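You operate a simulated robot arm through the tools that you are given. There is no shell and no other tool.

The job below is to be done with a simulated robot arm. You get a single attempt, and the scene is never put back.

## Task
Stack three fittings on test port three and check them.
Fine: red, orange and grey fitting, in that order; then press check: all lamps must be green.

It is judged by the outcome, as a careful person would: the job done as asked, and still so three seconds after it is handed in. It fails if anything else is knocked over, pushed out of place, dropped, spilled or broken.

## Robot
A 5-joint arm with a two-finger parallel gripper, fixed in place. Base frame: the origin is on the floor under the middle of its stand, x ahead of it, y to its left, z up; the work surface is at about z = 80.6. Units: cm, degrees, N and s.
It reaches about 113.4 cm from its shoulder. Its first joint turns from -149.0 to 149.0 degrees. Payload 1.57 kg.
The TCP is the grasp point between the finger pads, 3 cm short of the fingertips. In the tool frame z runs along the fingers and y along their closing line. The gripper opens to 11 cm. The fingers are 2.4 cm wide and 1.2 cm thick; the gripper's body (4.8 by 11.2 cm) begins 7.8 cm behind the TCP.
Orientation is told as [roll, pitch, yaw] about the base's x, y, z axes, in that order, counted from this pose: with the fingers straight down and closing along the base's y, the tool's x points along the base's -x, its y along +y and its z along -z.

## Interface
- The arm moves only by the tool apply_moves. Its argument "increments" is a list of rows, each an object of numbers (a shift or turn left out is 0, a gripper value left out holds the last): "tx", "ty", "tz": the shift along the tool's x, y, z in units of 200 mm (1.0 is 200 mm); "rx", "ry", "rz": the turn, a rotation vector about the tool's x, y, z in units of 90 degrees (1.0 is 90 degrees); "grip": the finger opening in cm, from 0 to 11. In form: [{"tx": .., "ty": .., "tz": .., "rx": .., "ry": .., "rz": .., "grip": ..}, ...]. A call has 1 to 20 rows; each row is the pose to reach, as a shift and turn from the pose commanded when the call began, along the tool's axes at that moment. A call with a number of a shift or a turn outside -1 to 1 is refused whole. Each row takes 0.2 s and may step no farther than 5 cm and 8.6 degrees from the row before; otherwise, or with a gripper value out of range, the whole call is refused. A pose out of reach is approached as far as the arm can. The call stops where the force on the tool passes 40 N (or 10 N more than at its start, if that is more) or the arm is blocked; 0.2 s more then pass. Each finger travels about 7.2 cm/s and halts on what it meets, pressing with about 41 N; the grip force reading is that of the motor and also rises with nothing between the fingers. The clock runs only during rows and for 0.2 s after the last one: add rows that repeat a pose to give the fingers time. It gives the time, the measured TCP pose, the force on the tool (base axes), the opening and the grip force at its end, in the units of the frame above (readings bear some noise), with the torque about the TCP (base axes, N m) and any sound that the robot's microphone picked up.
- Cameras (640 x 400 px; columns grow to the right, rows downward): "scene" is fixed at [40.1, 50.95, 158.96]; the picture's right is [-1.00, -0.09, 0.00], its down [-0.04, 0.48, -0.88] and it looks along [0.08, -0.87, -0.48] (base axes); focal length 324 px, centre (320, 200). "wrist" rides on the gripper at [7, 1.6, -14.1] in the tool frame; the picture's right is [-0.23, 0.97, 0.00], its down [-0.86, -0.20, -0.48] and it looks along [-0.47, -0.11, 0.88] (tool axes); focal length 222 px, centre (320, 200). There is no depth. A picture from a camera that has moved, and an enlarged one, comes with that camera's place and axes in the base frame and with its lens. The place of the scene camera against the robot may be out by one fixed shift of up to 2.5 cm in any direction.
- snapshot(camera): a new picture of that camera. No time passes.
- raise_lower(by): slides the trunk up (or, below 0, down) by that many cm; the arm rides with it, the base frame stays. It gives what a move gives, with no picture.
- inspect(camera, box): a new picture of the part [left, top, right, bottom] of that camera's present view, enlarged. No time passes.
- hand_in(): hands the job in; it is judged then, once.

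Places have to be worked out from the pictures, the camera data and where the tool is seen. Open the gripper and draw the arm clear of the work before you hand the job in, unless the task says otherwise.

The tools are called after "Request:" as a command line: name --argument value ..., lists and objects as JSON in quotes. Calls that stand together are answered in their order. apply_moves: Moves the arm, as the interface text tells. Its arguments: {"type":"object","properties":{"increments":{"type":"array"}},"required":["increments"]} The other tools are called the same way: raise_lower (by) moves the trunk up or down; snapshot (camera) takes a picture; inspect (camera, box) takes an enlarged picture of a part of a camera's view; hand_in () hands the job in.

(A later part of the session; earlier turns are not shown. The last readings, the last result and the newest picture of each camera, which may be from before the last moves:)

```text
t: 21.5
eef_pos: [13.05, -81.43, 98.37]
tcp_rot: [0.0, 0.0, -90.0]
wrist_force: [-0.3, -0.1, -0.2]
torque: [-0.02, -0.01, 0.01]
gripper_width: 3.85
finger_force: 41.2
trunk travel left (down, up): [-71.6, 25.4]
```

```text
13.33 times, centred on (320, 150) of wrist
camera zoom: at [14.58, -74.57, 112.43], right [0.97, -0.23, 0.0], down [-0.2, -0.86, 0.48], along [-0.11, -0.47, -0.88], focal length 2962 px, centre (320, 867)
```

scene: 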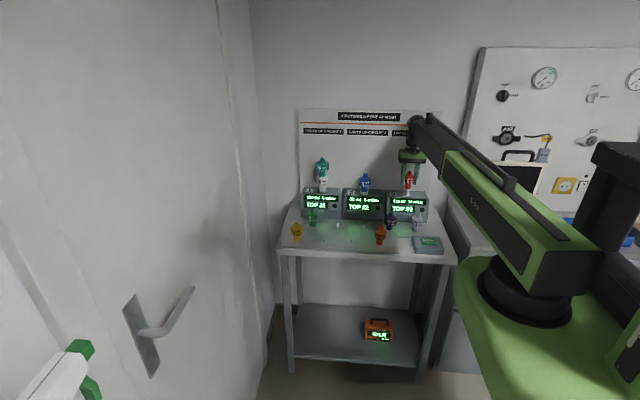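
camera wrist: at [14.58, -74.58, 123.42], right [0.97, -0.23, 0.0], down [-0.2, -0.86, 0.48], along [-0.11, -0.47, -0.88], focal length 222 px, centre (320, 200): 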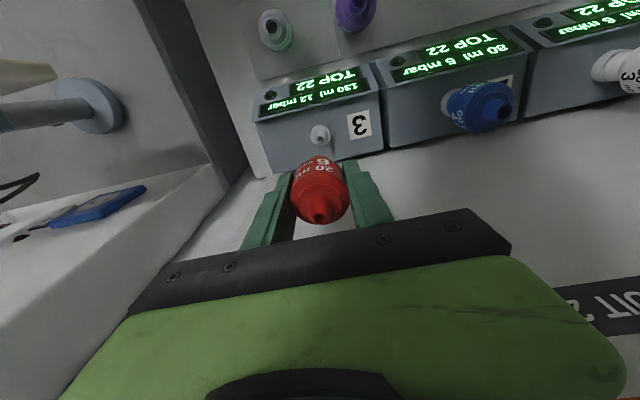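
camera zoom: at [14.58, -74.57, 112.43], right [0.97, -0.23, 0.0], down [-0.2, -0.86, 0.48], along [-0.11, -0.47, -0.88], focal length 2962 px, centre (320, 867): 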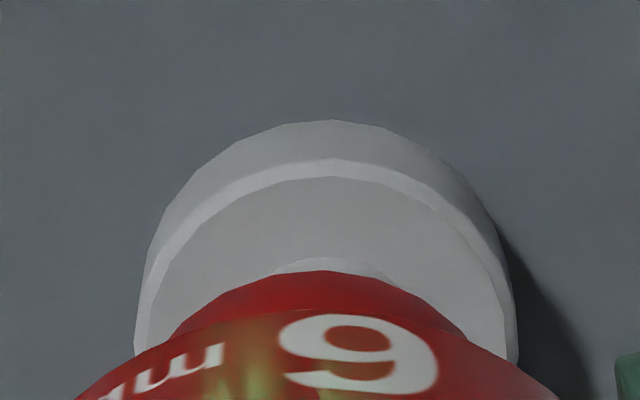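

Working through both views, red's axis is within about 1 mm of the peg in y and about 0.5-1 mm in x. I apply that small correction and then descend in short steps watching the force.

Request:
apply_moves --increments '[{"tx": -0.005, "ty": 0.004}, {"tx": -0.005, "ty": 0.004}]'

Request:
raise_lower --by -1.2

Request:
inspect --camera "scene" --box '[402, 180, 418, 200]'

```text
t: 22.1
eef_pos: [13.06, -81.6, 98.28]
tcp_rot: [0.1, 0.0, -89.9]
wrist_force: [0.0, 0.4, 0.4]
torque: [-0.03, 0.01, -0.02]
gripper_width: 3.86
finger_force: 40.9
trunk travel left (down, up): [-71.6, 25.4]
```

```text
t: 22.7
eef_pos: [13.0, -81.63, 97.25]
tcp_rot: [0.0, 0.0, -90.0]
wrist_force: [0.3, -0.2, -0.2]
torque: [-0.03, 0.01, -0.01]
gripper_width: 3.85
finger_force: 40.5
trunk travel left (down, up): [-70.4, 26.6]
```

```text
16.00 times, centred on (410, 190) of scene
camera zoom: at [40.1, 50.95, 158.96], right [-1.0, -0.09, 0.0], down [-0.04, 0.48, -0.88], along [0.08, -0.87, -0.48], focal length 5177 px, centre (-1120, 360)
```

zoom: 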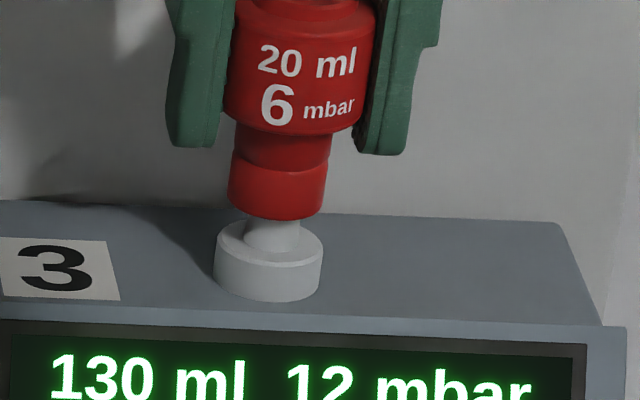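

No contact force yet and the neck now looks concentric with the peg. I lower 0.6 cm.

Request:
raise_lower --by -0.6

Request:
inspect --camera "scene" --box '[402, 180, 418, 200]'

```text
t: 23.2
eef_pos: [13.03, -81.59, 96.42]
tcp_rot: [0.1, 0.1, -90.0]
wrist_force: [-0.6, 0.0, -0.5]
torque: [0.02, 0.05, 0.01]
gripper_width: 3.9
finger_force: 41.6
trunk travel left (down, up): [-69.8, 27.2]
```

```text
16.00 times, centred on (410, 190) of scene
camera zoom: at [40.1, 50.95, 158.96], right [-1.0, -0.09, 0.0], down [-0.04, 0.48, -0.88], along [0.08, -0.87, -0.48], focal length 5177 px, centre (-1120, 360)
```

zoom: 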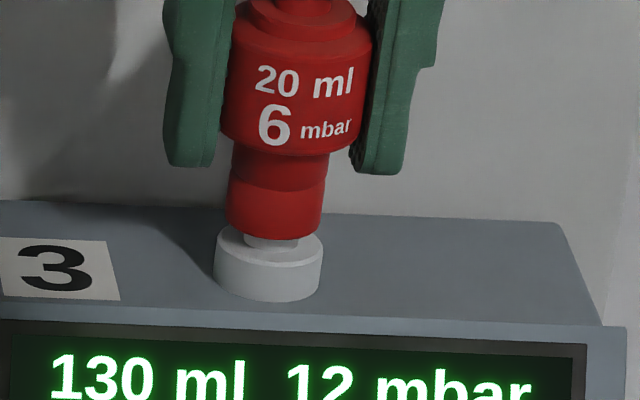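

Red is sliding over the peg without force; about 0.7 cm remains to the collar. I lower 0.5 cm.

Request:
raise_lower --by -0.5

Request:
inspect --camera "scene" --box '[402, 180, 418, 200]'

```text
t: 23.8
eef_pos: [13.11, -81.59, 96.08]
tcp_rot: [0.0, 0.0, -90.0]
wrist_force: [-0.4, 0.4, -0.2]
torque: [0.0, 0.03, -0.01]
gripper_width: 3.88
finger_force: 40.6
trunk travel left (down, up): [-69.3, 27.7]
```

```text
16.00 times, centred on (410, 190) of scene
camera zoom: at [40.1, 50.95, 158.96], right [-1.0, -0.09, 0.0], down [-0.04, 0.48, -0.88], along [0.08, -0.87, -0.48], focal length 5177 px, centre (-1120, 360)
```

zoom: 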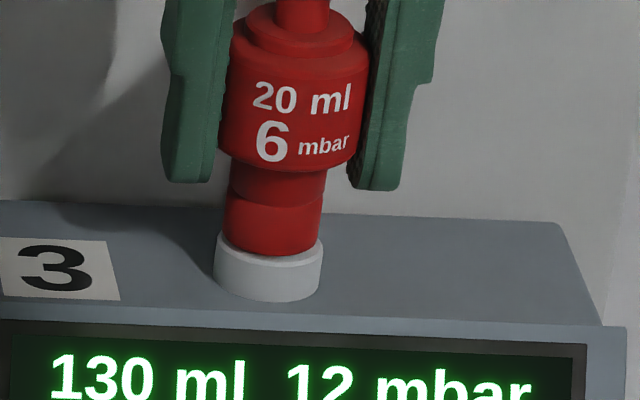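

About 0.2 cm remains; I lower 0.2 cm.

Request:
raise_lower --by -0.2

Request:
inspect --camera "scene" --box '[402, 180, 418, 200]'

```text
t: 24.3
eef_pos: [12.99, -81.54, 95.97]
tcp_rot: [0.0, -0.1, -90.1]
wrist_force: [-2.6, -4.5, 16.1]
torque: [-0.03, 0.14, 0.04]
gripper_width: 3.86
finger_force: 41.3
trunk travel left (down, up): [-69.1, 27.9]
```

```text
16.00 times, centred on (410, 190) of scene
camera zoom: at [40.1, 50.95, 158.96], right [-1.0, -0.09, 0.0], down [-0.04, 0.48, -0.88], along [0.08, -0.87, -0.48], focal length 5177 px, centre (-1120, 360)
```

zoom: 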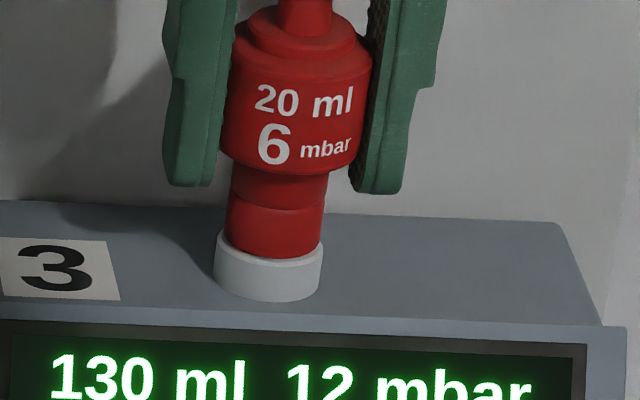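

A 16 N upward reaction shows red is seated on the port's collar. I open the fingers and check it stays.

Request:
apply_moves --increments '[{"grip": 4.5}, {"grip": 5.5}, {"grip": 7}, {"grip": 8}, {"grip": 8}, {"grip": 8}]'

Request:
inspect --camera "scene" --box '[402, 175, 418, 200]'

Request:
snapshot --camera "wrist"

```text
t: 25.7
eef_pos: [13.06, -81.54, 95.87]
tcp_rot: [0.0, 0.0, -90.0]
wrist_force: [-1.0, 0.1, 0.1]
torque: [-0.02, 0.01, 0.0]
gripper_width: 8.01
finger_force: 0.0
trunk travel left (down, up): [-69.1, 27.9]
```

```text
16.00 times, centred on (410, 188) of scene
camera zoom: at [40.1, 50.95, 158.96], right [-1.0, -0.09, 0.0], down [-0.04, 0.48, -0.88], along [0.08, -0.87, -0.48], focal length 5177 px, centre (-1120, 400)
```

zoom: 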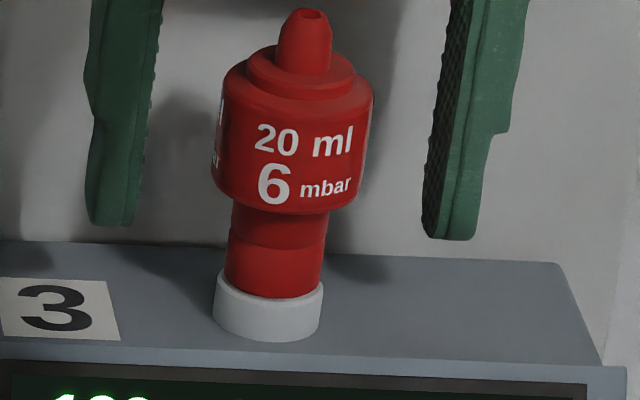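

```text
taken
camera wrist: at [14.67, -74.74, 109.92], right [0.97, -0.23, 0.0], down [-0.2, -0.86, 0.48], along [-0.11, -0.47, -0.88], focal length 222 px, centre (320, 200)
```

wrist: 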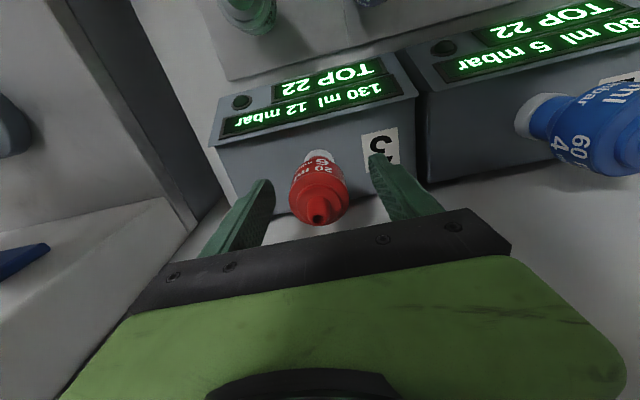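

Red stands seated on port 3. I raise straight up 14 cm so the fingers clear it and take an enlarged look at its spigot from above for the next fitting.

Request:
inspect --camera "wrist" --box '[290, 180, 350, 240]'

Request:
raise_lower --by 14

Request:
inspect --camera "wrist" --box '[280, 110, 360, 180]'

Request:
snapshot --camera "wrist"

Request:
inspect --camera "scene" --box '[340, 130, 460, 250]'

```text
6.67 times, centred on (320, 210) of wrist
camera zoom: at [14.67, -74.74, 109.92], right [0.97, -0.23, 0.0], down [-0.2, -0.86, 0.48], along [-0.11, -0.47, -0.88], focal length 1481 px, centre (320, 133)
```

zoom: 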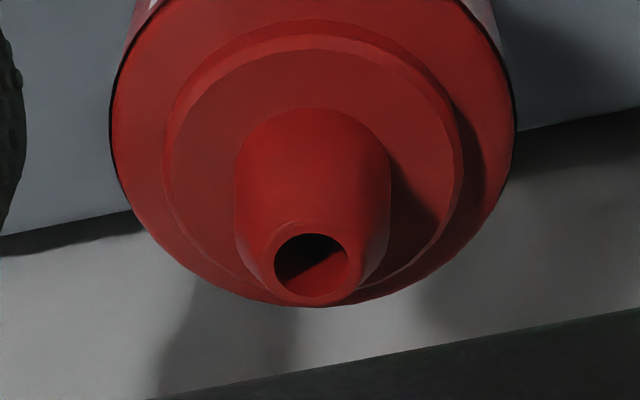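

```text
t: 27.4
eef_pos: [13.03, -81.61, 109.85]
tcp_rot: [0.0, 0.0, -90.0]
wrist_force: [1.3, -0.3, 0.0]
torque: [0.01, 0.0, 0.01]
gripper_width: 8.02
finger_force: 0.0
trunk travel left (down, up): [-83.1, 13.9]
```

```text
5.71 times, centred on (320, 145) of wrist
camera zoom: at [14.67, -74.75, 123.92], right [0.97, -0.23, 0.0], down [-0.2, -0.86, 0.48], along [-0.11, -0.47, -0.88], focal length 1269 px, centre (320, 514)
```

zoom: 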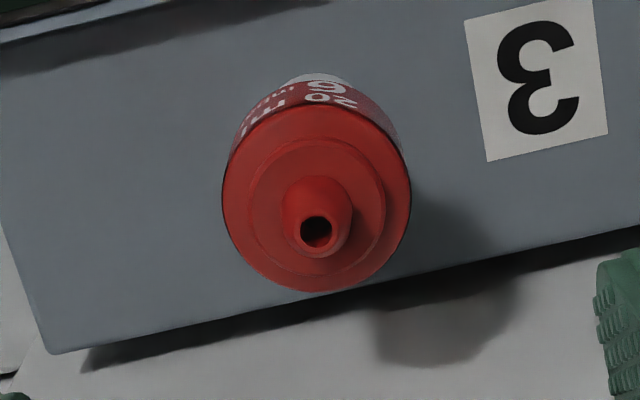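

```text
taken
camera wrist: at [14.67, -74.75, 123.92], right [0.97, -0.23, 0.0], down [-0.2, -0.86, 0.48], along [-0.11, -0.47, -0.88], focal length 222 px, centre (320, 200)
```

wrist: 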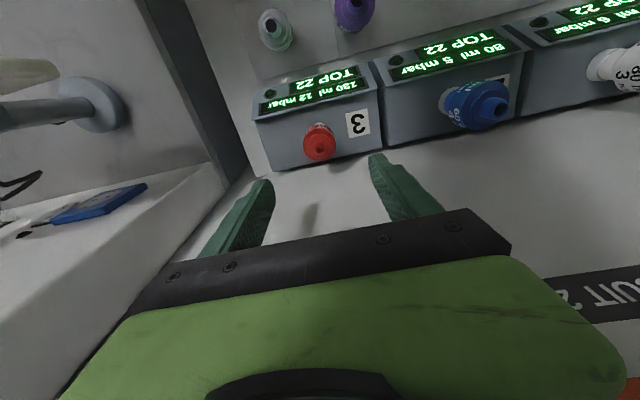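

```text
3.33 times, centred on (400, 190) of scene
camera zoom: at [40.1, 50.95, 158.96], right [-1.0, -0.09, 0.0], down [-0.04, 0.48, -0.88], along [0.08, -0.87, -0.48], focal length 1079 px, centre (53, 233)
```

zoom: 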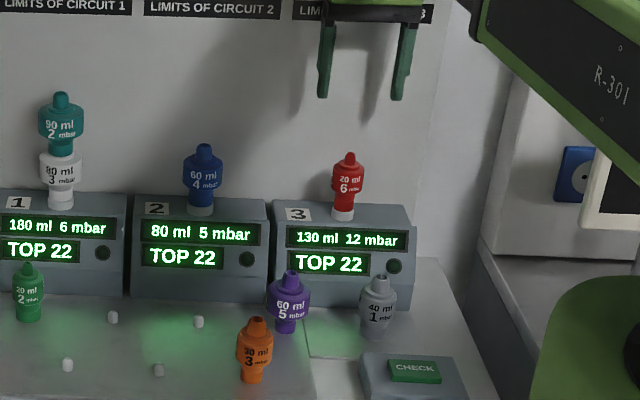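

Red's spigot tip is now at about (13.0, -81.6, 99.4). I move back over to orange at (26.0, -56.65), staying high.

Request:
apply_moves --increments '[{"tx": 0.125, "ty": 0.065}, {"tx": 0.25, "ty": 0.13}, {"tx": 0.376, "ty": 0.194}, {"tx": 0.502, "ty": 0.259}, {"tx": 0.627, "ty": 0.324}, {"tx": 0.752, "ty": 0.389}, {"tx": 0.878, "ty": 0.454}, {"tx": 0.95, "ty": 0.49}, {"tx": 0.95, "ty": 0.49}]'

Request:
apply_moves --increments '[{"tx": 0.1, "ty": 0.052}, {"tx": 0.2, "ty": 0.105}, {"tx": 0.3045, "ty": 0.158}, {"tx": 0.3045, "ty": 0.158}, {"tx": 0.3045, "ty": 0.158}]'

Request:
snapshot --camera "wrist"

Request:
inspect --camera "wrist" --box '[280, 110, 360, 180]'

```text
t: 29.4
eef_pos: [23.01, -62.41, 109.82]
tcp_rot: [0.1, -0.1, -90.0]
wrist_force: [-1.1, -0.2, 0.1]
torque: [0.0, 0.0, 0.01]
gripper_width: 8.0
finger_force: 0.1
trunk travel left (down, up): [-83.1, 13.9]
```

```text
t: 30.6
eef_pos: [26.32, -56.45, 109.82]
tcp_rot: [-0.1, 0.0, -90.1]
wrist_force: [1.0, -0.8, 0.6]
torque: [0.02, 0.0, -0.03]
gripper_width: 8.0
finger_force: 0.0
trunk travel left (down, up): [-83.1, 13.9]
```

```text
taken
camera wrist: at [27.9, -49.65, 123.93], right [0.97, -0.23, 0.0], down [-0.2, -0.86, 0.48], along [-0.11, -0.47, -0.88], focal length 222 px, centre (320, 200)
```

wrist: 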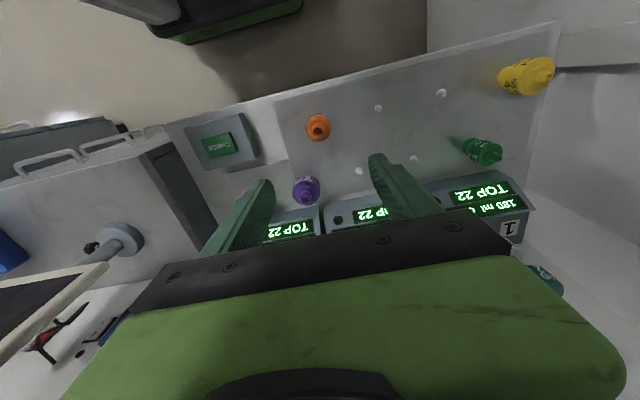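

```text
5.71 times, centred on (320, 145) of wrist
camera zoom: at [27.9, -49.65, 123.93], right [0.97, -0.23, 0.0], down [-0.2, -0.86, 0.48], along [-0.11, -0.47, -0.88], focal length 1269 px, centre (320, 514)
```

zoom: 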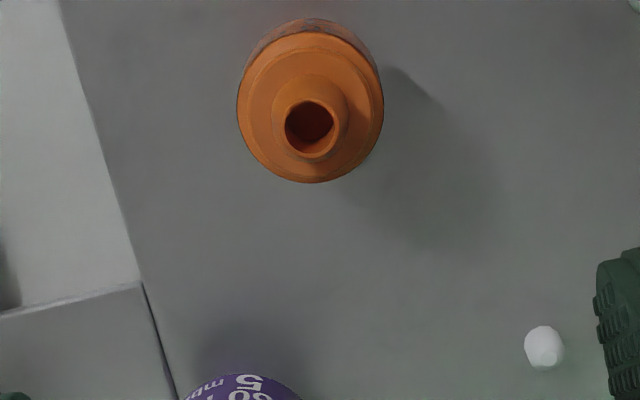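

Orange's spigot shows at about (26.0, -56.54), while the TCP is at (26.3, -56.65). I correct by that and lower 15 cm, then check again.

Request:
apply_moves --increments '[{"tx": 0.005, "ty": -0.015}, {"tx": 0.005, "ty": -0.015}]'

Request:
raise_lower --by -15

Request:
inspect --camera "wrist" --box '[280, 130, 360, 200]'

Request:
snapshot --camera "scene"

```text
t: 31.2
eef_pos: [25.88, -56.27, 109.86]
tcp_rot: [0.0, 0.0, -90.1]
wrist_force: [-0.8, 0.1, 0.1]
torque: [0.0, 0.05, 0.0]
gripper_width: 7.99
finger_force: 0.1
trunk travel left (down, up): [-83.1, 13.9]
```

```text
t: 32.9
eef_pos: [25.88, -56.41, 94.77]
tcp_rot: [0.0, 0.0, -90.1]
wrist_force: [0.6, -0.3, 0.6]
torque: [0.03, 0.0, 0.02]
gripper_width: 8.01
finger_force: 0.0
trunk travel left (down, up): [-68.1, 28.9]
```

```text
5.71 times, centred on (320, 165) of wrist
camera zoom: at [27.47, -49.52, 108.93], right [0.97, -0.23, 0.0], down [-0.2, -0.86, 0.48], along [-0.11, -0.47, -0.88], focal length 1269 px, centre (320, 400)
```

zoom: 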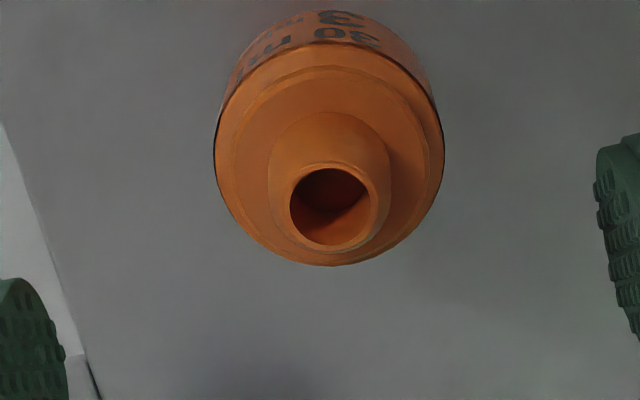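

```text
taken
```

scene: 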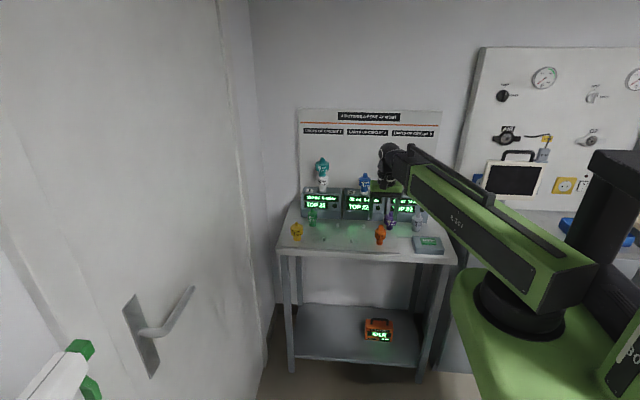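

The TCP settled at (25.87, -56.52) against orange at about (25.97, -56.63). I make that small correction and lower the remaining 9.5 cm around the body.

Request:
apply_moves --increments '[{"tx": -0.005, "ty": 0.0045}, {"tx": -0.005, "ty": 0.0045}, {"tx": -0.005, "ty": 0.0045}]'

Request:
raise_lower --by -9.5

Request:
snapshot --camera "wrist"

Request:
inspect --camera "wrist" --box '[270, 140, 370, 240]'

Request:
inspect --camera "scene" --box '[340, 190, 420, 260]'

```text
t: 33.7
eef_pos: [26.06, -56.47, 94.74]
tcp_rot: [0.0, 0.0, -90.0]
wrist_force: [-0.5, 0.2, -0.3]
torque: [-0.03, 0.0, 0.0]
gripper_width: 7.99
finger_force: 0.1
trunk travel left (down, up): [-68.1, 28.9]
```

```text
t: 35.0
eef_pos: [25.86, -56.48, 85.4]
tcp_rot: [0.0, 0.0, -90.0]
wrist_force: [0.2, 0.1, 0.6]
torque: [0.02, -0.01, 0.03]
gripper_width: 7.99
finger_force: 0.1
trunk travel left (down, up): [-58.6, 38.4]
```

```text
taken
camera wrist: at [27.58, -49.57, 99.43], right [0.97, -0.23, 0.0], down [-0.2, -0.86, 0.48], along [-0.11, -0.47, -0.88], focal length 222 px, centre (320, 200)
```

wrist: 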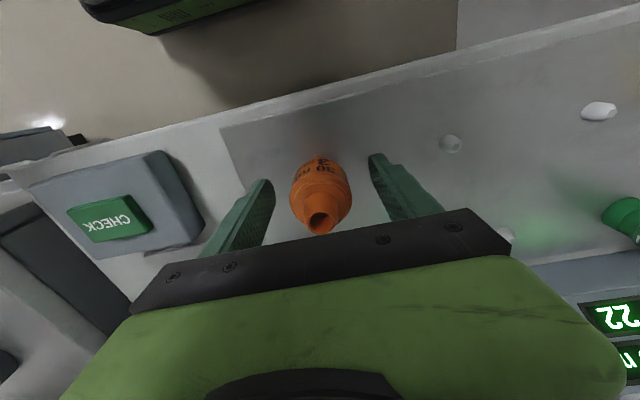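

```text
4.00 times, centred on (320, 190) of wrist
camera zoom: at [27.58, -49.57, 99.43], right [0.97, -0.23, 0.0], down [-0.2, -0.86, 0.48], along [-0.11, -0.47, -0.88], focal length 888 px, centre (320, 240)
```

zoom: 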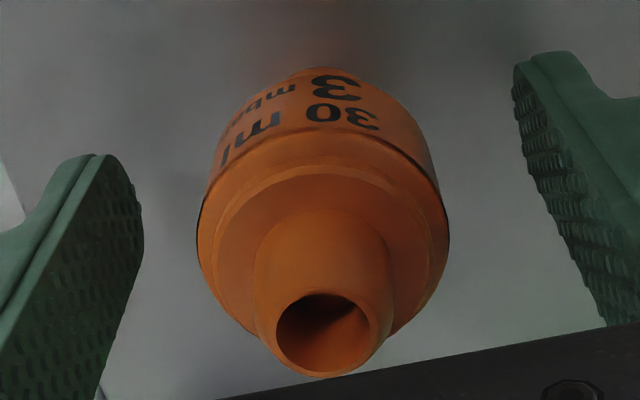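

```text
5.71 times, centred on (380, 225) of scene
camera zoom: at [40.1, 50.95, 158.96], right [-1.0, -0.09, 0.0], down [-0.04, 0.48, -0.88], along [0.08, -0.87, -0.48], focal length 1849 px, centre (-23, 57)
```

zoom: 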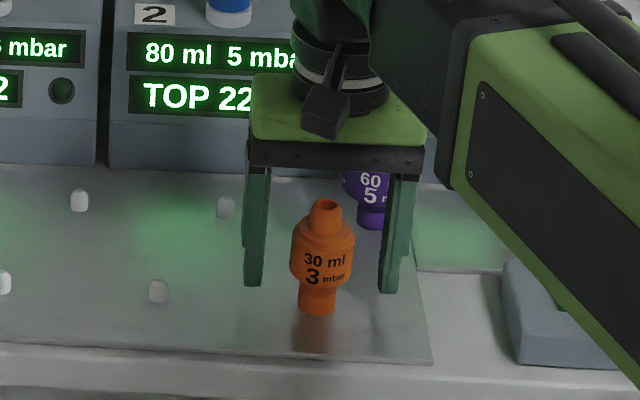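

Orange is centred within 1 mm (its tip at z ≈ 88.9). I close on it.

Request:
apply_moves --increments '[{"grip": 6}, {"grip": 5}, {"grip": 4.4}, {"grip": 3}, {"grip": 3}, {"grip": 3}, {"grip": 3}]'

Request:
inspect --camera "wrist" --box '[270, 140, 370, 240]'

```text
t: 36.6
eef_pos: [25.94, -56.44, 85.38]
tcp_rot: [-0.1, 0.0, -90.0]
wrist_force: [-0.1, 1.2, -0.9]
torque: [-0.01, 0.0, 0.01]
gripper_width: 4.06
finger_force: 41.1
trunk travel left (down, up): [-58.6, 38.4]
```

```text
4.00 times, centred on (320, 190) of wrist
camera zoom: at [27.58, -49.57, 99.43], right [0.97, -0.23, 0.0], down [-0.2, -0.86, 0.48], along [-0.11, -0.47, -0.88], focal length 888 px, centre (320, 240)
```

zoom: 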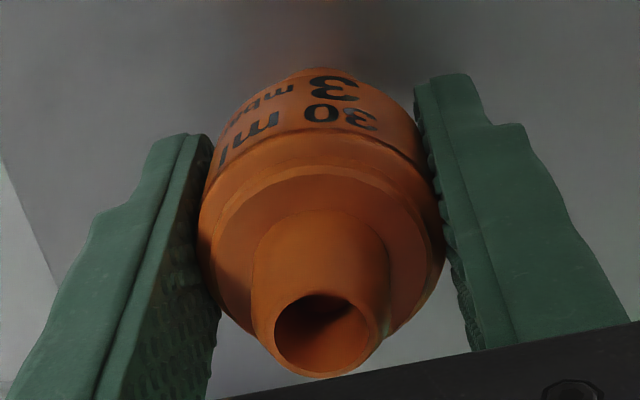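

Orange is gripped (4.06 cm, 41 N). I lift it to z ≈ 109.3, above the height of red's spigot.

Request:
raise_lower --by 3

Request:
raise_lower --by 21.5

Request:
inspect --camera "wrist" --box '[270, 140, 370, 240]'

Request:
inspect --camera "scene" --box '[320, 110, 460, 250]'

```text
t: 37.4
eef_pos: [25.92, -56.51, 88.35]
tcp_rot: [0.1, 0.0, -90.0]
wrist_force: [-0.9, 0.1, 0.2]
torque: [0.0, 0.0, 0.03]
gripper_width: 4.06
finger_force: 41.0
trunk travel left (down, up): [-61.6, 35.4]
```

```text
t: 39.6
eef_pos: [25.95, -56.43, 109.85]
tcp_rot: [0.0, 0.1, -90.0]
wrist_force: [0.0, -0.6, -0.6]
torque: [0.02, 0.0, 0.02]
gripper_width: 4.07
finger_force: 41.2
trunk travel left (down, up): [-83.1, 13.9]
```

```text
4.00 times, centred on (320, 190) of wrist
camera zoom: at [27.58, -49.58, 123.92], right [0.97, -0.23, 0.0], down [-0.2, -0.86, 0.48], along [-0.11, -0.47, -0.88], focal length 888 px, centre (320, 240)
```

zoom: 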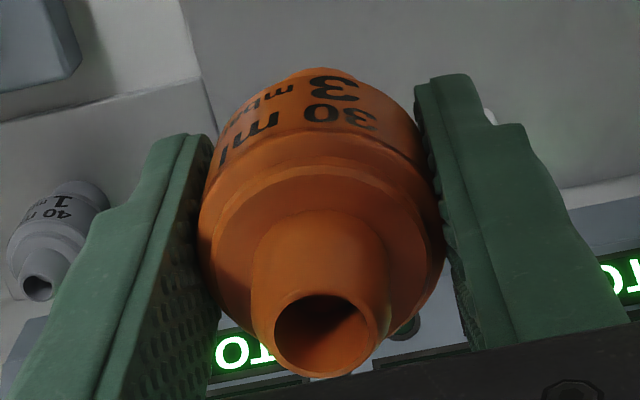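

```text
2.86 times, centred on (390, 180) of scene
camera zoom: at [40.1, 50.95, 158.96], right [-1.0, -0.09, 0.0], down [-0.04, 0.48, -0.88], along [0.08, -0.87, -0.48], focal length 924 px, centre (120, 257)
```

zoom: 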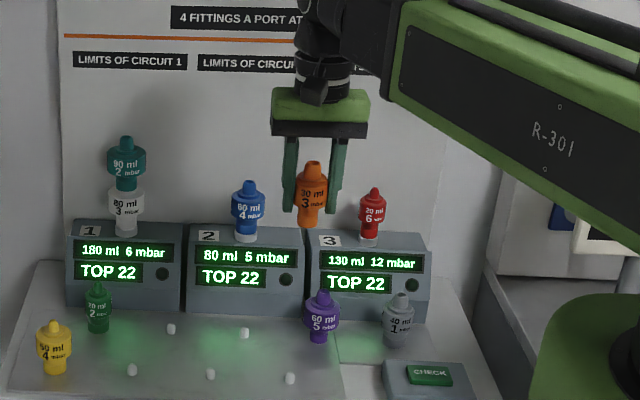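

Orange hangs straight on the tool axis. I carry it to above red on port 3, aiming the TCP at (13.0, -81.52).

Request:
apply_moves --increments '[{"tx": -0.119, "ty": -0.062}, {"tx": -0.238, "ty": -0.124}, {"tx": -0.356, "ty": -0.185}, {"tx": -0.475, "ty": -0.247}, {"tx": -0.594, "ty": -0.309}, {"tx": -0.713, "ty": -0.371}, {"tx": -0.831, "ty": -0.432}, {"tx": -0.95, "ty": -0.494}, {"tx": -0.95, "ty": -0.494}]'

Request:
apply_moves --increments '[{"tx": -0.074, "ty": -0.0386}, {"tx": -0.148, "ty": -0.077}, {"tx": -0.222, "ty": -0.116}, {"tx": -0.297, "ty": -0.1545}, {"tx": -0.297, "ty": -0.1545}, {"tx": -0.297, "ty": -0.1545}, {"tx": -0.297, "ty": -0.1545}, {"tx": -0.297, "ty": -0.1545}]'

Request:
snapshot --camera "wrist"

Request:
inspect --camera "scene" --box '[395, 150, 425, 200]'

```text
t: 41.6
eef_pos: [15.92, -75.66, 109.86]
tcp_rot: [0.0, 0.0, -89.9]
wrist_force: [0.1, 0.0, -1.1]
torque: [0.01, 0.02, -0.04]
gripper_width: 4.05
finger_force: 40.9
trunk travel left (down, up): [-83.1, 13.9]
```

```text
t: 43.5
eef_pos: [12.93, -81.14, 109.8]
tcp_rot: [0.0, 0.1, -90.0]
wrist_force: [0.0, -0.2, 0.1]
torque: [-0.05, 0.0, 0.04]
gripper_width: 4.06
finger_force: 40.9
trunk travel left (down, up): [-83.1, 13.9]
```

```text
taken
camera wrist: at [14.58, -74.45, 123.92], right [0.97, -0.23, 0.0], down [-0.2, -0.86, 0.48], along [-0.11, -0.47, -0.88], focal length 222 px, centre (320, 200)
```

wrist: 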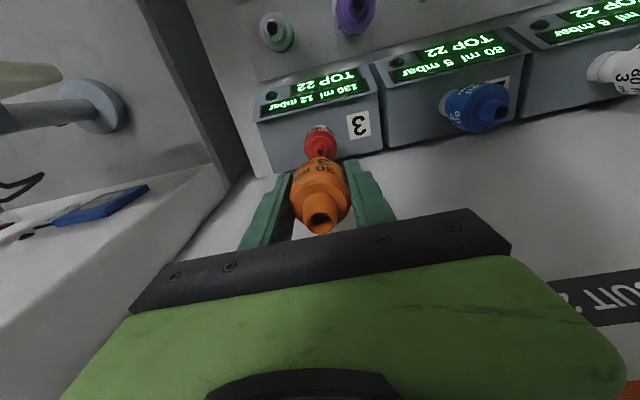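

```text
8.00 times, centred on (410, 175) of scene
camera zoom: at [40.1, 50.95, 158.96], right [-1.0, -0.09, 0.0], down [-0.04, 0.48, -0.88], along [0.08, -0.87, -0.48], focal length 2589 px, centre (-400, 400)
```

zoom: 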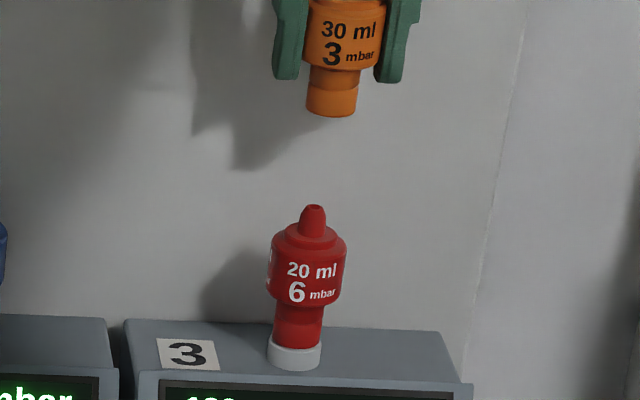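

The TCP is at (12.98, -81.45). I enlarge the wrist view to compare red's and orange's centre lines, since the scene view hints at a small x offset.

Request:
inspect --camera "wrist" --box '[295, 120, 345, 165]'

Request:
inspect --camera "scene" --box '[400, 155, 425, 180]'

Request:
inspect --camera "scene" --box '[400, 170, 425, 195]'

```text
8.89 times, centred on (320, 142) of wrist
camera zoom: at [14.58, -74.45, 123.92], right [0.97, -0.23, 0.0], down [-0.2, -0.86, 0.48], along [-0.11, -0.47, -0.88], focal length 1974 px, centre (320, 711)
```

zoom: 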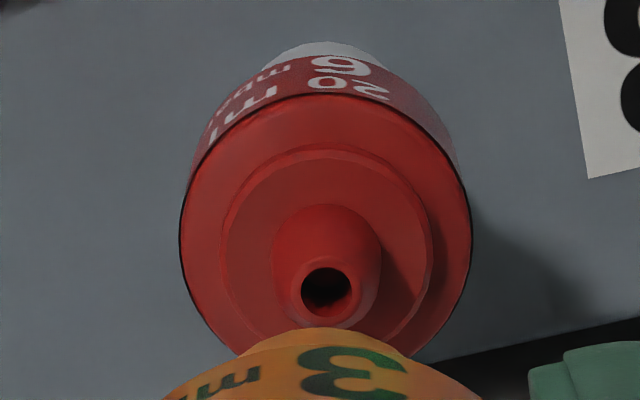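

```text
16.00 times, centred on (412, 168) of scene
camera zoom: at [40.1, 50.95, 158.96], right [-1.0, -0.09, 0.0], down [-0.04, 0.48, -0.88], along [0.08, -0.87, -0.48], focal length 5177 px, centre (-1160, 720)
```

zoom: 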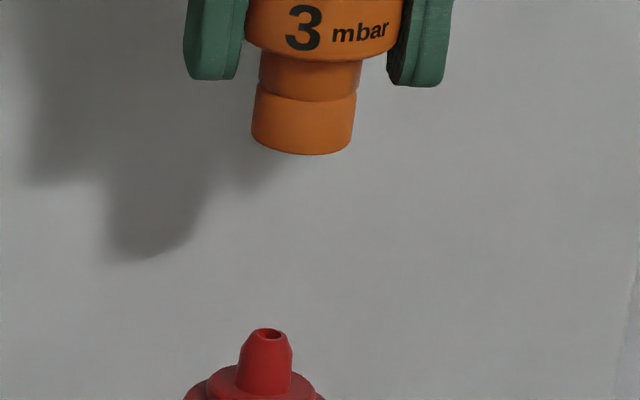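

```text
16.00 times, centred on (412, 182) of scene
camera zoom: at [40.1, 50.95, 158.96], right [-1.0, -0.09, 0.0], down [-0.04, 0.48, -0.88], along [0.08, -0.87, -0.48], focal length 5177 px, centre (-1160, 480)
```

zoom: 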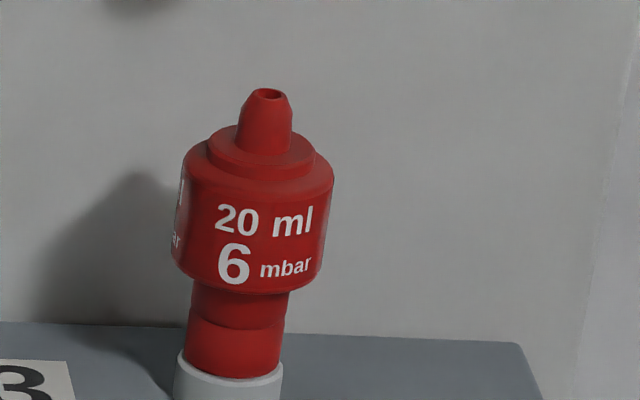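

Both views agree orange should go about 1 mm toward +x. I correct that and lower 5 cm to just above red's tip.

Request:
apply_moves --increments '[{"ty": 0.004}, {"ty": 0.004}, {"ty": 0.004}]'

Request:
raise_lower --by -5.2

Request:
inspect --camera "scene" --box '[400, 165, 425, 190]'

Request:
inspect --camera "wrist" --box '[295, 120, 345, 165]'

```text
t: 44.2
eef_pos: [13.07, -81.26, 109.86]
tcp_rot: [0.0, 0.1, -90.0]
wrist_force: [0.7, 0.0, -0.5]
torque: [-0.01, 0.0, -0.04]
gripper_width: 4.07
finger_force: 41.1
trunk travel left (down, up): [-83.1, 13.9]
```

```text
t: 45.2
eef_pos: [13.12, -81.17, 104.58]
tcp_rot: [0.0, 0.1, -90.1]
wrist_force: [0.5, -0.1, -1.3]
torque: [0.0, 0.01, -0.01]
gripper_width: 4.05
finger_force: 41.3
trunk travel left (down, up): [-77.9, 19.1]
```

```text
16.00 times, centred on (412, 178) of scene
camera zoom: at [40.1, 50.95, 158.96], right [-1.0, -0.09, 0.0], down [-0.04, 0.48, -0.88], along [0.08, -0.87, -0.48], focal length 5177 px, centre (-1160, 560)
```

zoom: 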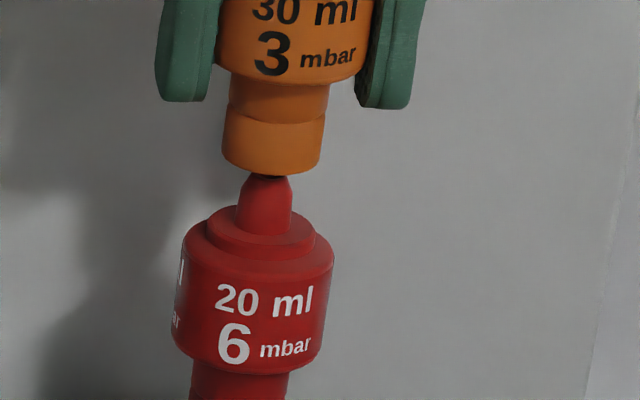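

```text
8.89 times, centred on (320, 142) of wrist
camera zoom: at [14.7, -74.41, 118.72], right [0.97, -0.23, 0.0], down [-0.2, -0.86, 0.48], along [-0.11, -0.47, -0.88], focal length 1974 px, centre (320, 711)
```

zoom: 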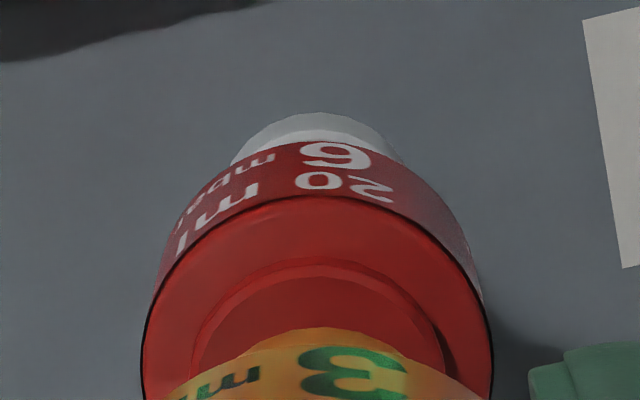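

Orange is now aligned with red's tip in x; I nudge it 0.8 mm toward the board and lower 1.3 cm, watching the force.

Request:
apply_moves --increments '[{"tx": -0.004, "ty": -0.001}, {"tx": -0.004, "ty": -0.001}, {"tx": -0.004, "ty": -0.001}]'

Request:
raise_lower --by -1.3

Request:
inspect --camera "scene" --box '[400, 165, 425, 190]'

Request:
inspect --camera "wrist" --box '[295, 120, 345, 165]'

```text
t: 46.0
eef_pos: [13.03, -81.31, 104.66]
tcp_rot: [0.1, 0.0, -90.1]
wrist_force: [-0.5, 0.0, -0.4]
torque: [0.04, 0.0, 0.0]
gripper_width: 4.08
finger_force: 40.8
trunk travel left (down, up): [-77.9, 19.1]
```

```text
t: 46.6
eef_pos: [13.03, -81.38, 103.26]
tcp_rot: [-0.1, 0.1, -90.1]
wrist_force: [0.7, 0.0, -0.7]
torque: [0.0, -0.01, 0.0]
gripper_width: 4.05
finger_force: 41.0
trunk travel left (down, up): [-76.6, 20.4]
```

```text
16.00 times, centred on (412, 178) of scene
camera zoom: at [40.1, 50.95, 158.96], right [-1.0, -0.09, 0.0], down [-0.04, 0.48, -0.88], along [0.08, -0.87, -0.48], focal length 5177 px, centre (-1160, 560)
```

zoom: 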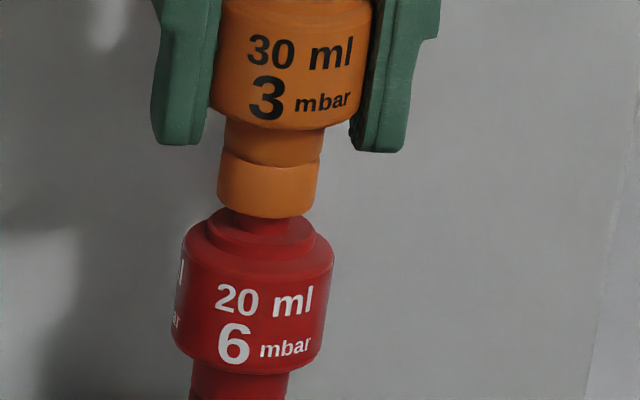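

```text
8.89 times, centred on (320, 142) of wrist
camera zoom: at [14.66, -74.49, 117.42], right [0.97, -0.23, 0.0], down [-0.2, -0.86, 0.48], along [-0.11, -0.47, -0.88], focal length 1974 px, centre (320, 711)
```

zoom: 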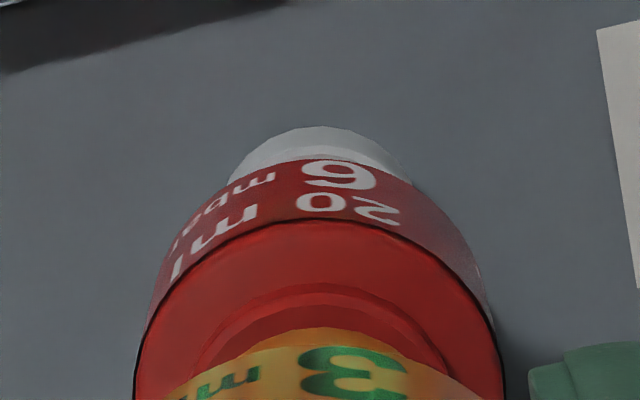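

The socket is over the spigot with no force. I lower another 0.5 cm.

Request:
raise_lower --by -0.5

Request:
inspect --camera "scene" --box '[400, 165, 425, 190]'

```text
t: 47.1
eef_pos: [13.07, -81.33, 102.79]
tcp_rot: [0.0, 0.0, -90.0]
wrist_force: [0.9, -0.3, -1.1]
torque: [0.0, 0.01, -0.03]
gripper_width: 4.05
finger_force: 40.5
trunk travel left (down, up): [-76.1, 20.9]
```

```text
16.00 times, centred on (412, 178) of scene
camera zoom: at [40.1, 50.95, 158.96], right [-1.0, -0.09, 0.0], down [-0.04, 0.48, -0.88], along [0.08, -0.87, -0.48], focal length 5177 px, centre (-1160, 560)
```

zoom: 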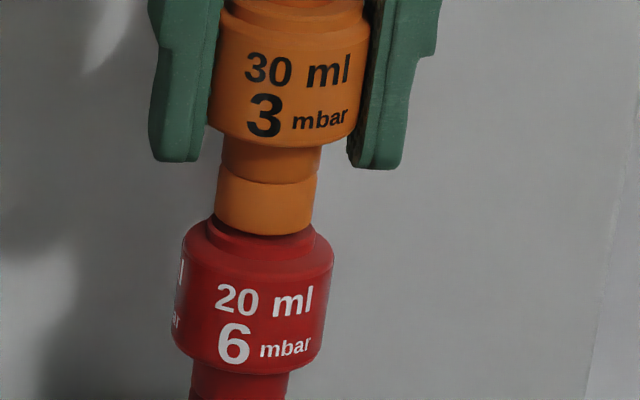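

Still no force, with roughly 0.3 cm left. I lower 0.2 cm steps.

Request:
raise_lower --by -0.2

Request:
raise_lower --by -0.1

Request:
inspect --camera "scene" --box '[400, 165, 425, 190]'

```text
t: 47.6
eef_pos: [13.16, -81.37, 102.64]
tcp_rot: [0.0, 0.0, -90.0]
wrist_force: [0.5, 0.2, 0.0]
torque: [-0.01, 0.0, -0.01]
gripper_width: 4.05
finger_force: 40.9
trunk travel left (down, up): [-75.9, 21.1]
```

```text
t: 48.2
eef_pos: [13.04, -81.3, 102.56]
tcp_rot: [0.0, -0.1, -90.0]
wrist_force: [-0.9, -6.2, 9.5]
torque: [-0.36, 0.03, -0.01]
gripper_width: 4.07
finger_force: 41.5
trunk travel left (down, up): [-75.8, 21.2]
```

```text
16.00 times, centred on (412, 178) of scene
camera zoom: at [40.1, 50.95, 158.96], right [-1.0, -0.09, 0.0], down [-0.04, 0.48, -0.88], along [0.08, -0.87, -0.48], focal length 5177 px, centre (-1160, 560)
```

zoom: 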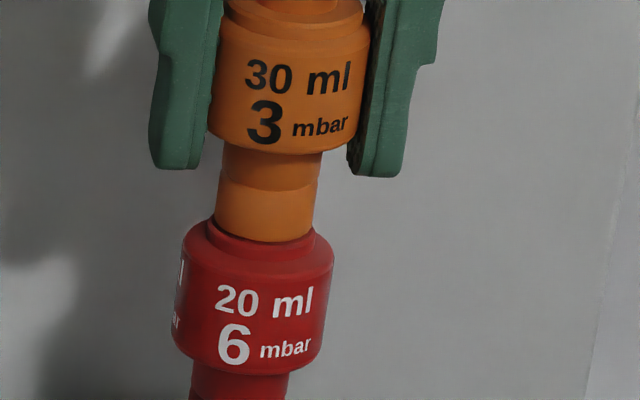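

There is a 9.5 N reaction. I lower 0.1 cm more to confirm it is a firm seat rather than a light snag.

Request:
raise_lower --by -0.1

Request:
inspect --camera "scene" --box '[400, 165, 425, 190]'

Request:
inspect --camera "wrist" --box '[280, 120, 360, 180]'

```text
t: 48.7
eef_pos: [12.93, -81.38, 102.45]
tcp_rot: [-0.1, -0.1, -90.0]
wrist_force: [-0.1, -8.3, 15.6]
torque: [-0.54, -0.08, 0.01]
gripper_width: 4.07
finger_force: 40.9
trunk travel left (down, up): [-75.7, 21.3]
```

```text
16.00 times, centred on (412, 178) of scene
camera zoom: at [40.1, 50.95, 158.96], right [-1.0, -0.09, 0.0], down [-0.04, 0.48, -0.88], along [0.08, -0.87, -0.48], focal length 5177 px, centre (-1160, 560)
```

zoom: 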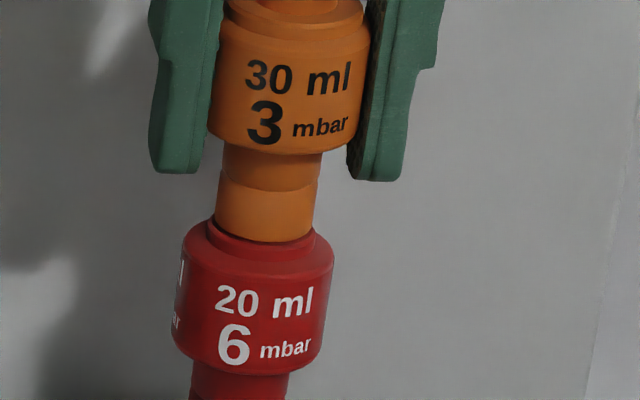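

```text
6.67 times, centred on (320, 150) of wrist
camera zoom: at [14.62, -74.45, 116.58], right [0.97, -0.23, 0.0], down [-0.2, -0.85, 0.48], along [-0.11, -0.47, -0.88], focal length 1481 px, centre (320, 533)
```

zoom: 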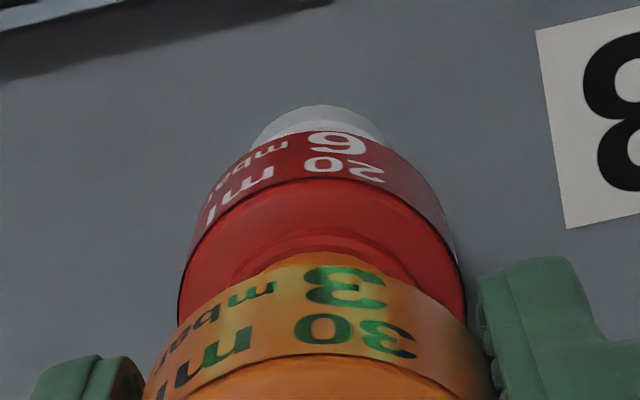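

The reaction includes -8 N in y, so the tool sits slightly too far toward +y. I shift 1 mm toward the board to relieve it and read the force.

Request:
apply_moves --increments '[{"tx": -0.003}, {"tx": -0.006}, {"tx": -0.006}]'

Request:
inspect --camera "scene" --box '[400, 165, 425, 190]'

```text
t: 49.5
eef_pos: [13.03, -81.44, 102.46]
tcp_rot: [0.0, 0.0, -90.0]
wrist_force: [-3.5, 4.9, 3.6]
torque: [0.39, 0.23, 0.0]
gripper_width: 4.07
finger_force: 40.7
trunk travel left (down, up): [-75.7, 21.3]
```

```text
16.00 times, centred on (412, 178) of scene
camera zoom: at [40.1, 50.95, 158.96], right [-1.0, -0.09, 0.0], down [-0.04, 0.48, -0.88], along [0.08, -0.87, -0.48], focal length 5177 px, centre (-1160, 560)
```

zoom: 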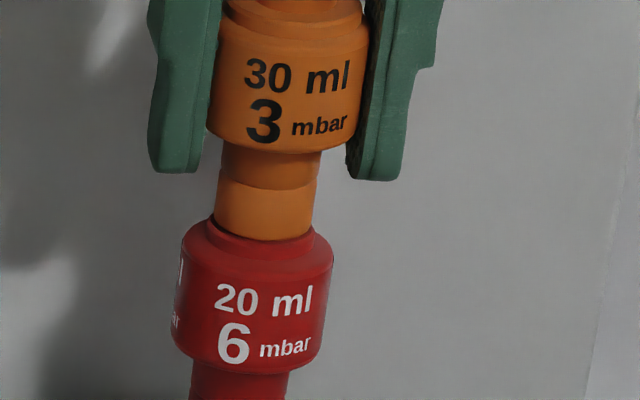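

The side force reversed to +4.9 N, so the centre is slightly back; I move 0.4 mm back and press 0.1 cm further down to seat it.

Request:
apply_moves --increments '[{"tx": 0.002, "ty": 0}, {"tx": 0.002, "ty": 0}]'

Request:
raise_lower --by -0.1

Request:
inspect --camera "scene" --box '[400, 165, 425, 190]'

```text
t: 50.1
eef_pos: [13.03, -81.34, 102.54]
tcp_rot: [0.0, 0.0, -90.0]
wrist_force: [-5.8, 4.7, 1.8]
torque: [0.34, 0.3, 0.02]
gripper_width: 4.05
finger_force: 41.1
trunk travel left (down, up): [-75.7, 21.3]
```

```text
t: 50.6
eef_pos: [13.18, -81.28, 102.49]
tcp_rot: [0.0, -0.1, -90.0]
wrist_force: [-2.8, -0.6, 15.5]
torque: [0.07, 0.26, -0.01]
gripper_width: 4.06
finger_force: 40.8
trunk travel left (down, up): [-75.6, 21.4]
```

```text
16.00 times, centred on (412, 178) of scene
camera zoom: at [40.1, 50.95, 158.96], right [-1.0, -0.09, 0.0], down [-0.04, 0.48, -0.88], along [0.08, -0.87, -0.48], focal length 5177 px, centre (-1160, 560)
```

zoom: 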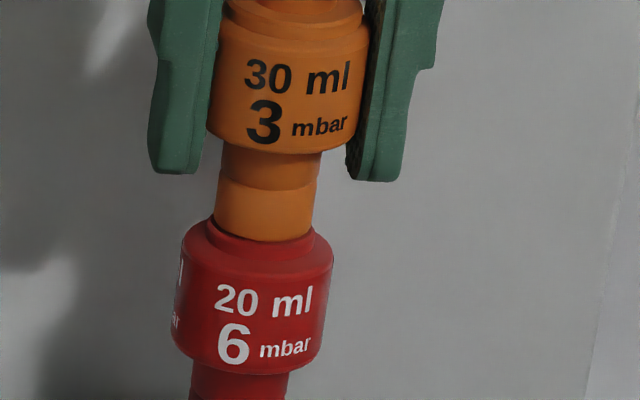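

Now 15.5 N straight up with little side force: orange is seated. I open the fingers.

Request:
apply_moves --increments '[{"grip": 4.6}, {"grip": 5.5}, {"grip": 7}, {"grip": 8}, {"grip": 8}, {"grip": 8}]'

Request:
inspect --camera "scene" --box '[397, 160, 427, 200]'

Request:
inspect --camera "wrist" --box '[270, 140, 370, 240]'

```text
t: 52.0
eef_pos: [13.09, -81.49, 102.26]
tcp_rot: [0.0, 0.0, -90.0]
wrist_force: [0.1, 0.3, 0.8]
torque: [-0.01, 0.0, 0.0]
gripper_width: 8.0
finger_force: 0.1
trunk travel left (down, up): [-75.6, 21.4]
```

```text
10.00 times, centred on (412, 180) of scene
camera zoom: at [40.1, 50.95, 158.96], right [-1.0, -0.09, 0.0], down [-0.04, 0.48, -0.88], along [0.08, -0.87, -0.48], focal length 3236 px, centre (-600, 400)
```

zoom: 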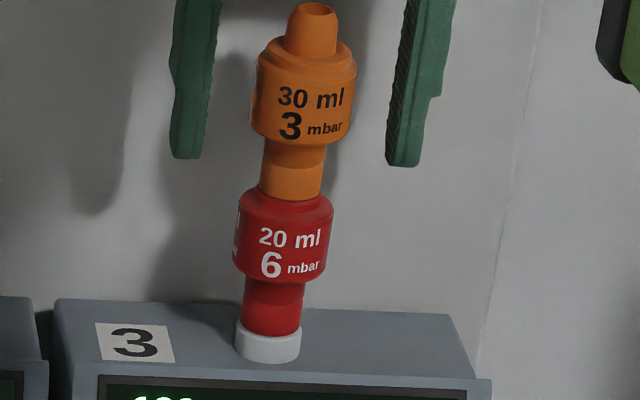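

```text
4.00 times, centred on (320, 190) of wrist
camera zoom: at [14.69, -74.59, 116.42], right [0.97, -0.23, 0.0], down [-0.2, -0.86, 0.48], along [-0.11, -0.47, -0.88], focal length 888 px, centre (320, 240)
```

zoom: 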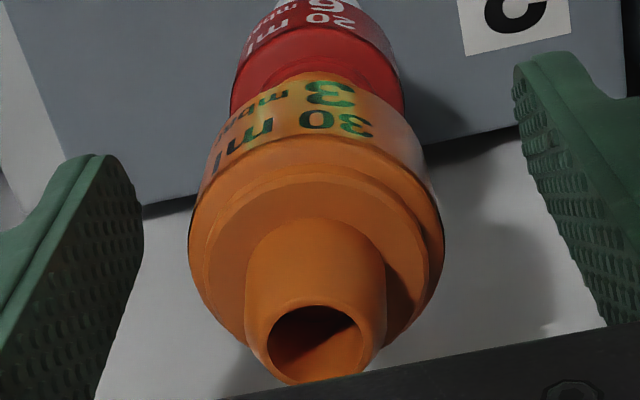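

Both fittings stand straight. I raise 13 cm, and look down at orange's spigot for the third placement.

Request:
raise_lower --by 13

Request:
inspect --camera "wrist" --box '[280, 110, 360, 180]'

Request:
snapshot --camera "scene"

```text
t: 53.6
eef_pos: [12.95, -81.47, 115.22]
tcp_rot: [0.1, -0.1, -90.0]
wrist_force: [0.3, -0.3, 0.1]
torque: [0.01, -0.01, -0.02]
gripper_width: 7.98
finger_force: 0.0
trunk travel left (down, up): [-88.6, 8.4]
```

```text
5.71 times, centred on (320, 145) of wrist
camera zoom: at [14.7, -74.59, 129.42], right [0.97, -0.23, 0.0], down [-0.2, -0.86, 0.48], along [-0.11, -0.47, -0.88], focal length 1269 px, centre (320, 514)
```

zoom: 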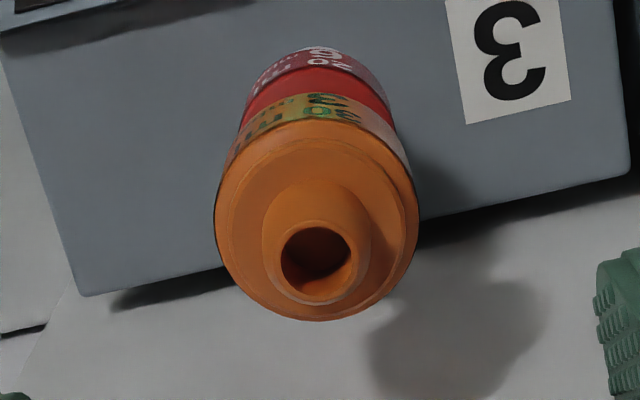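

```text
taken
```

scene: 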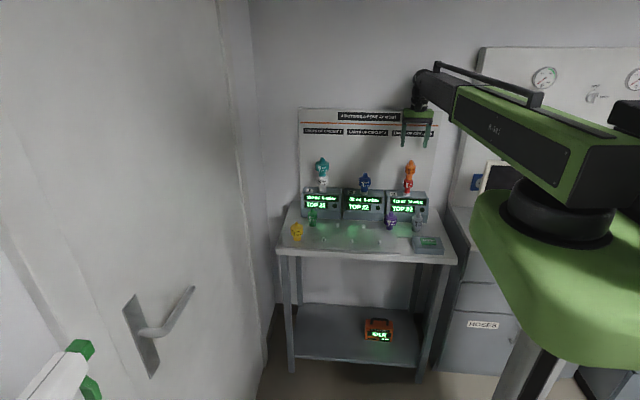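

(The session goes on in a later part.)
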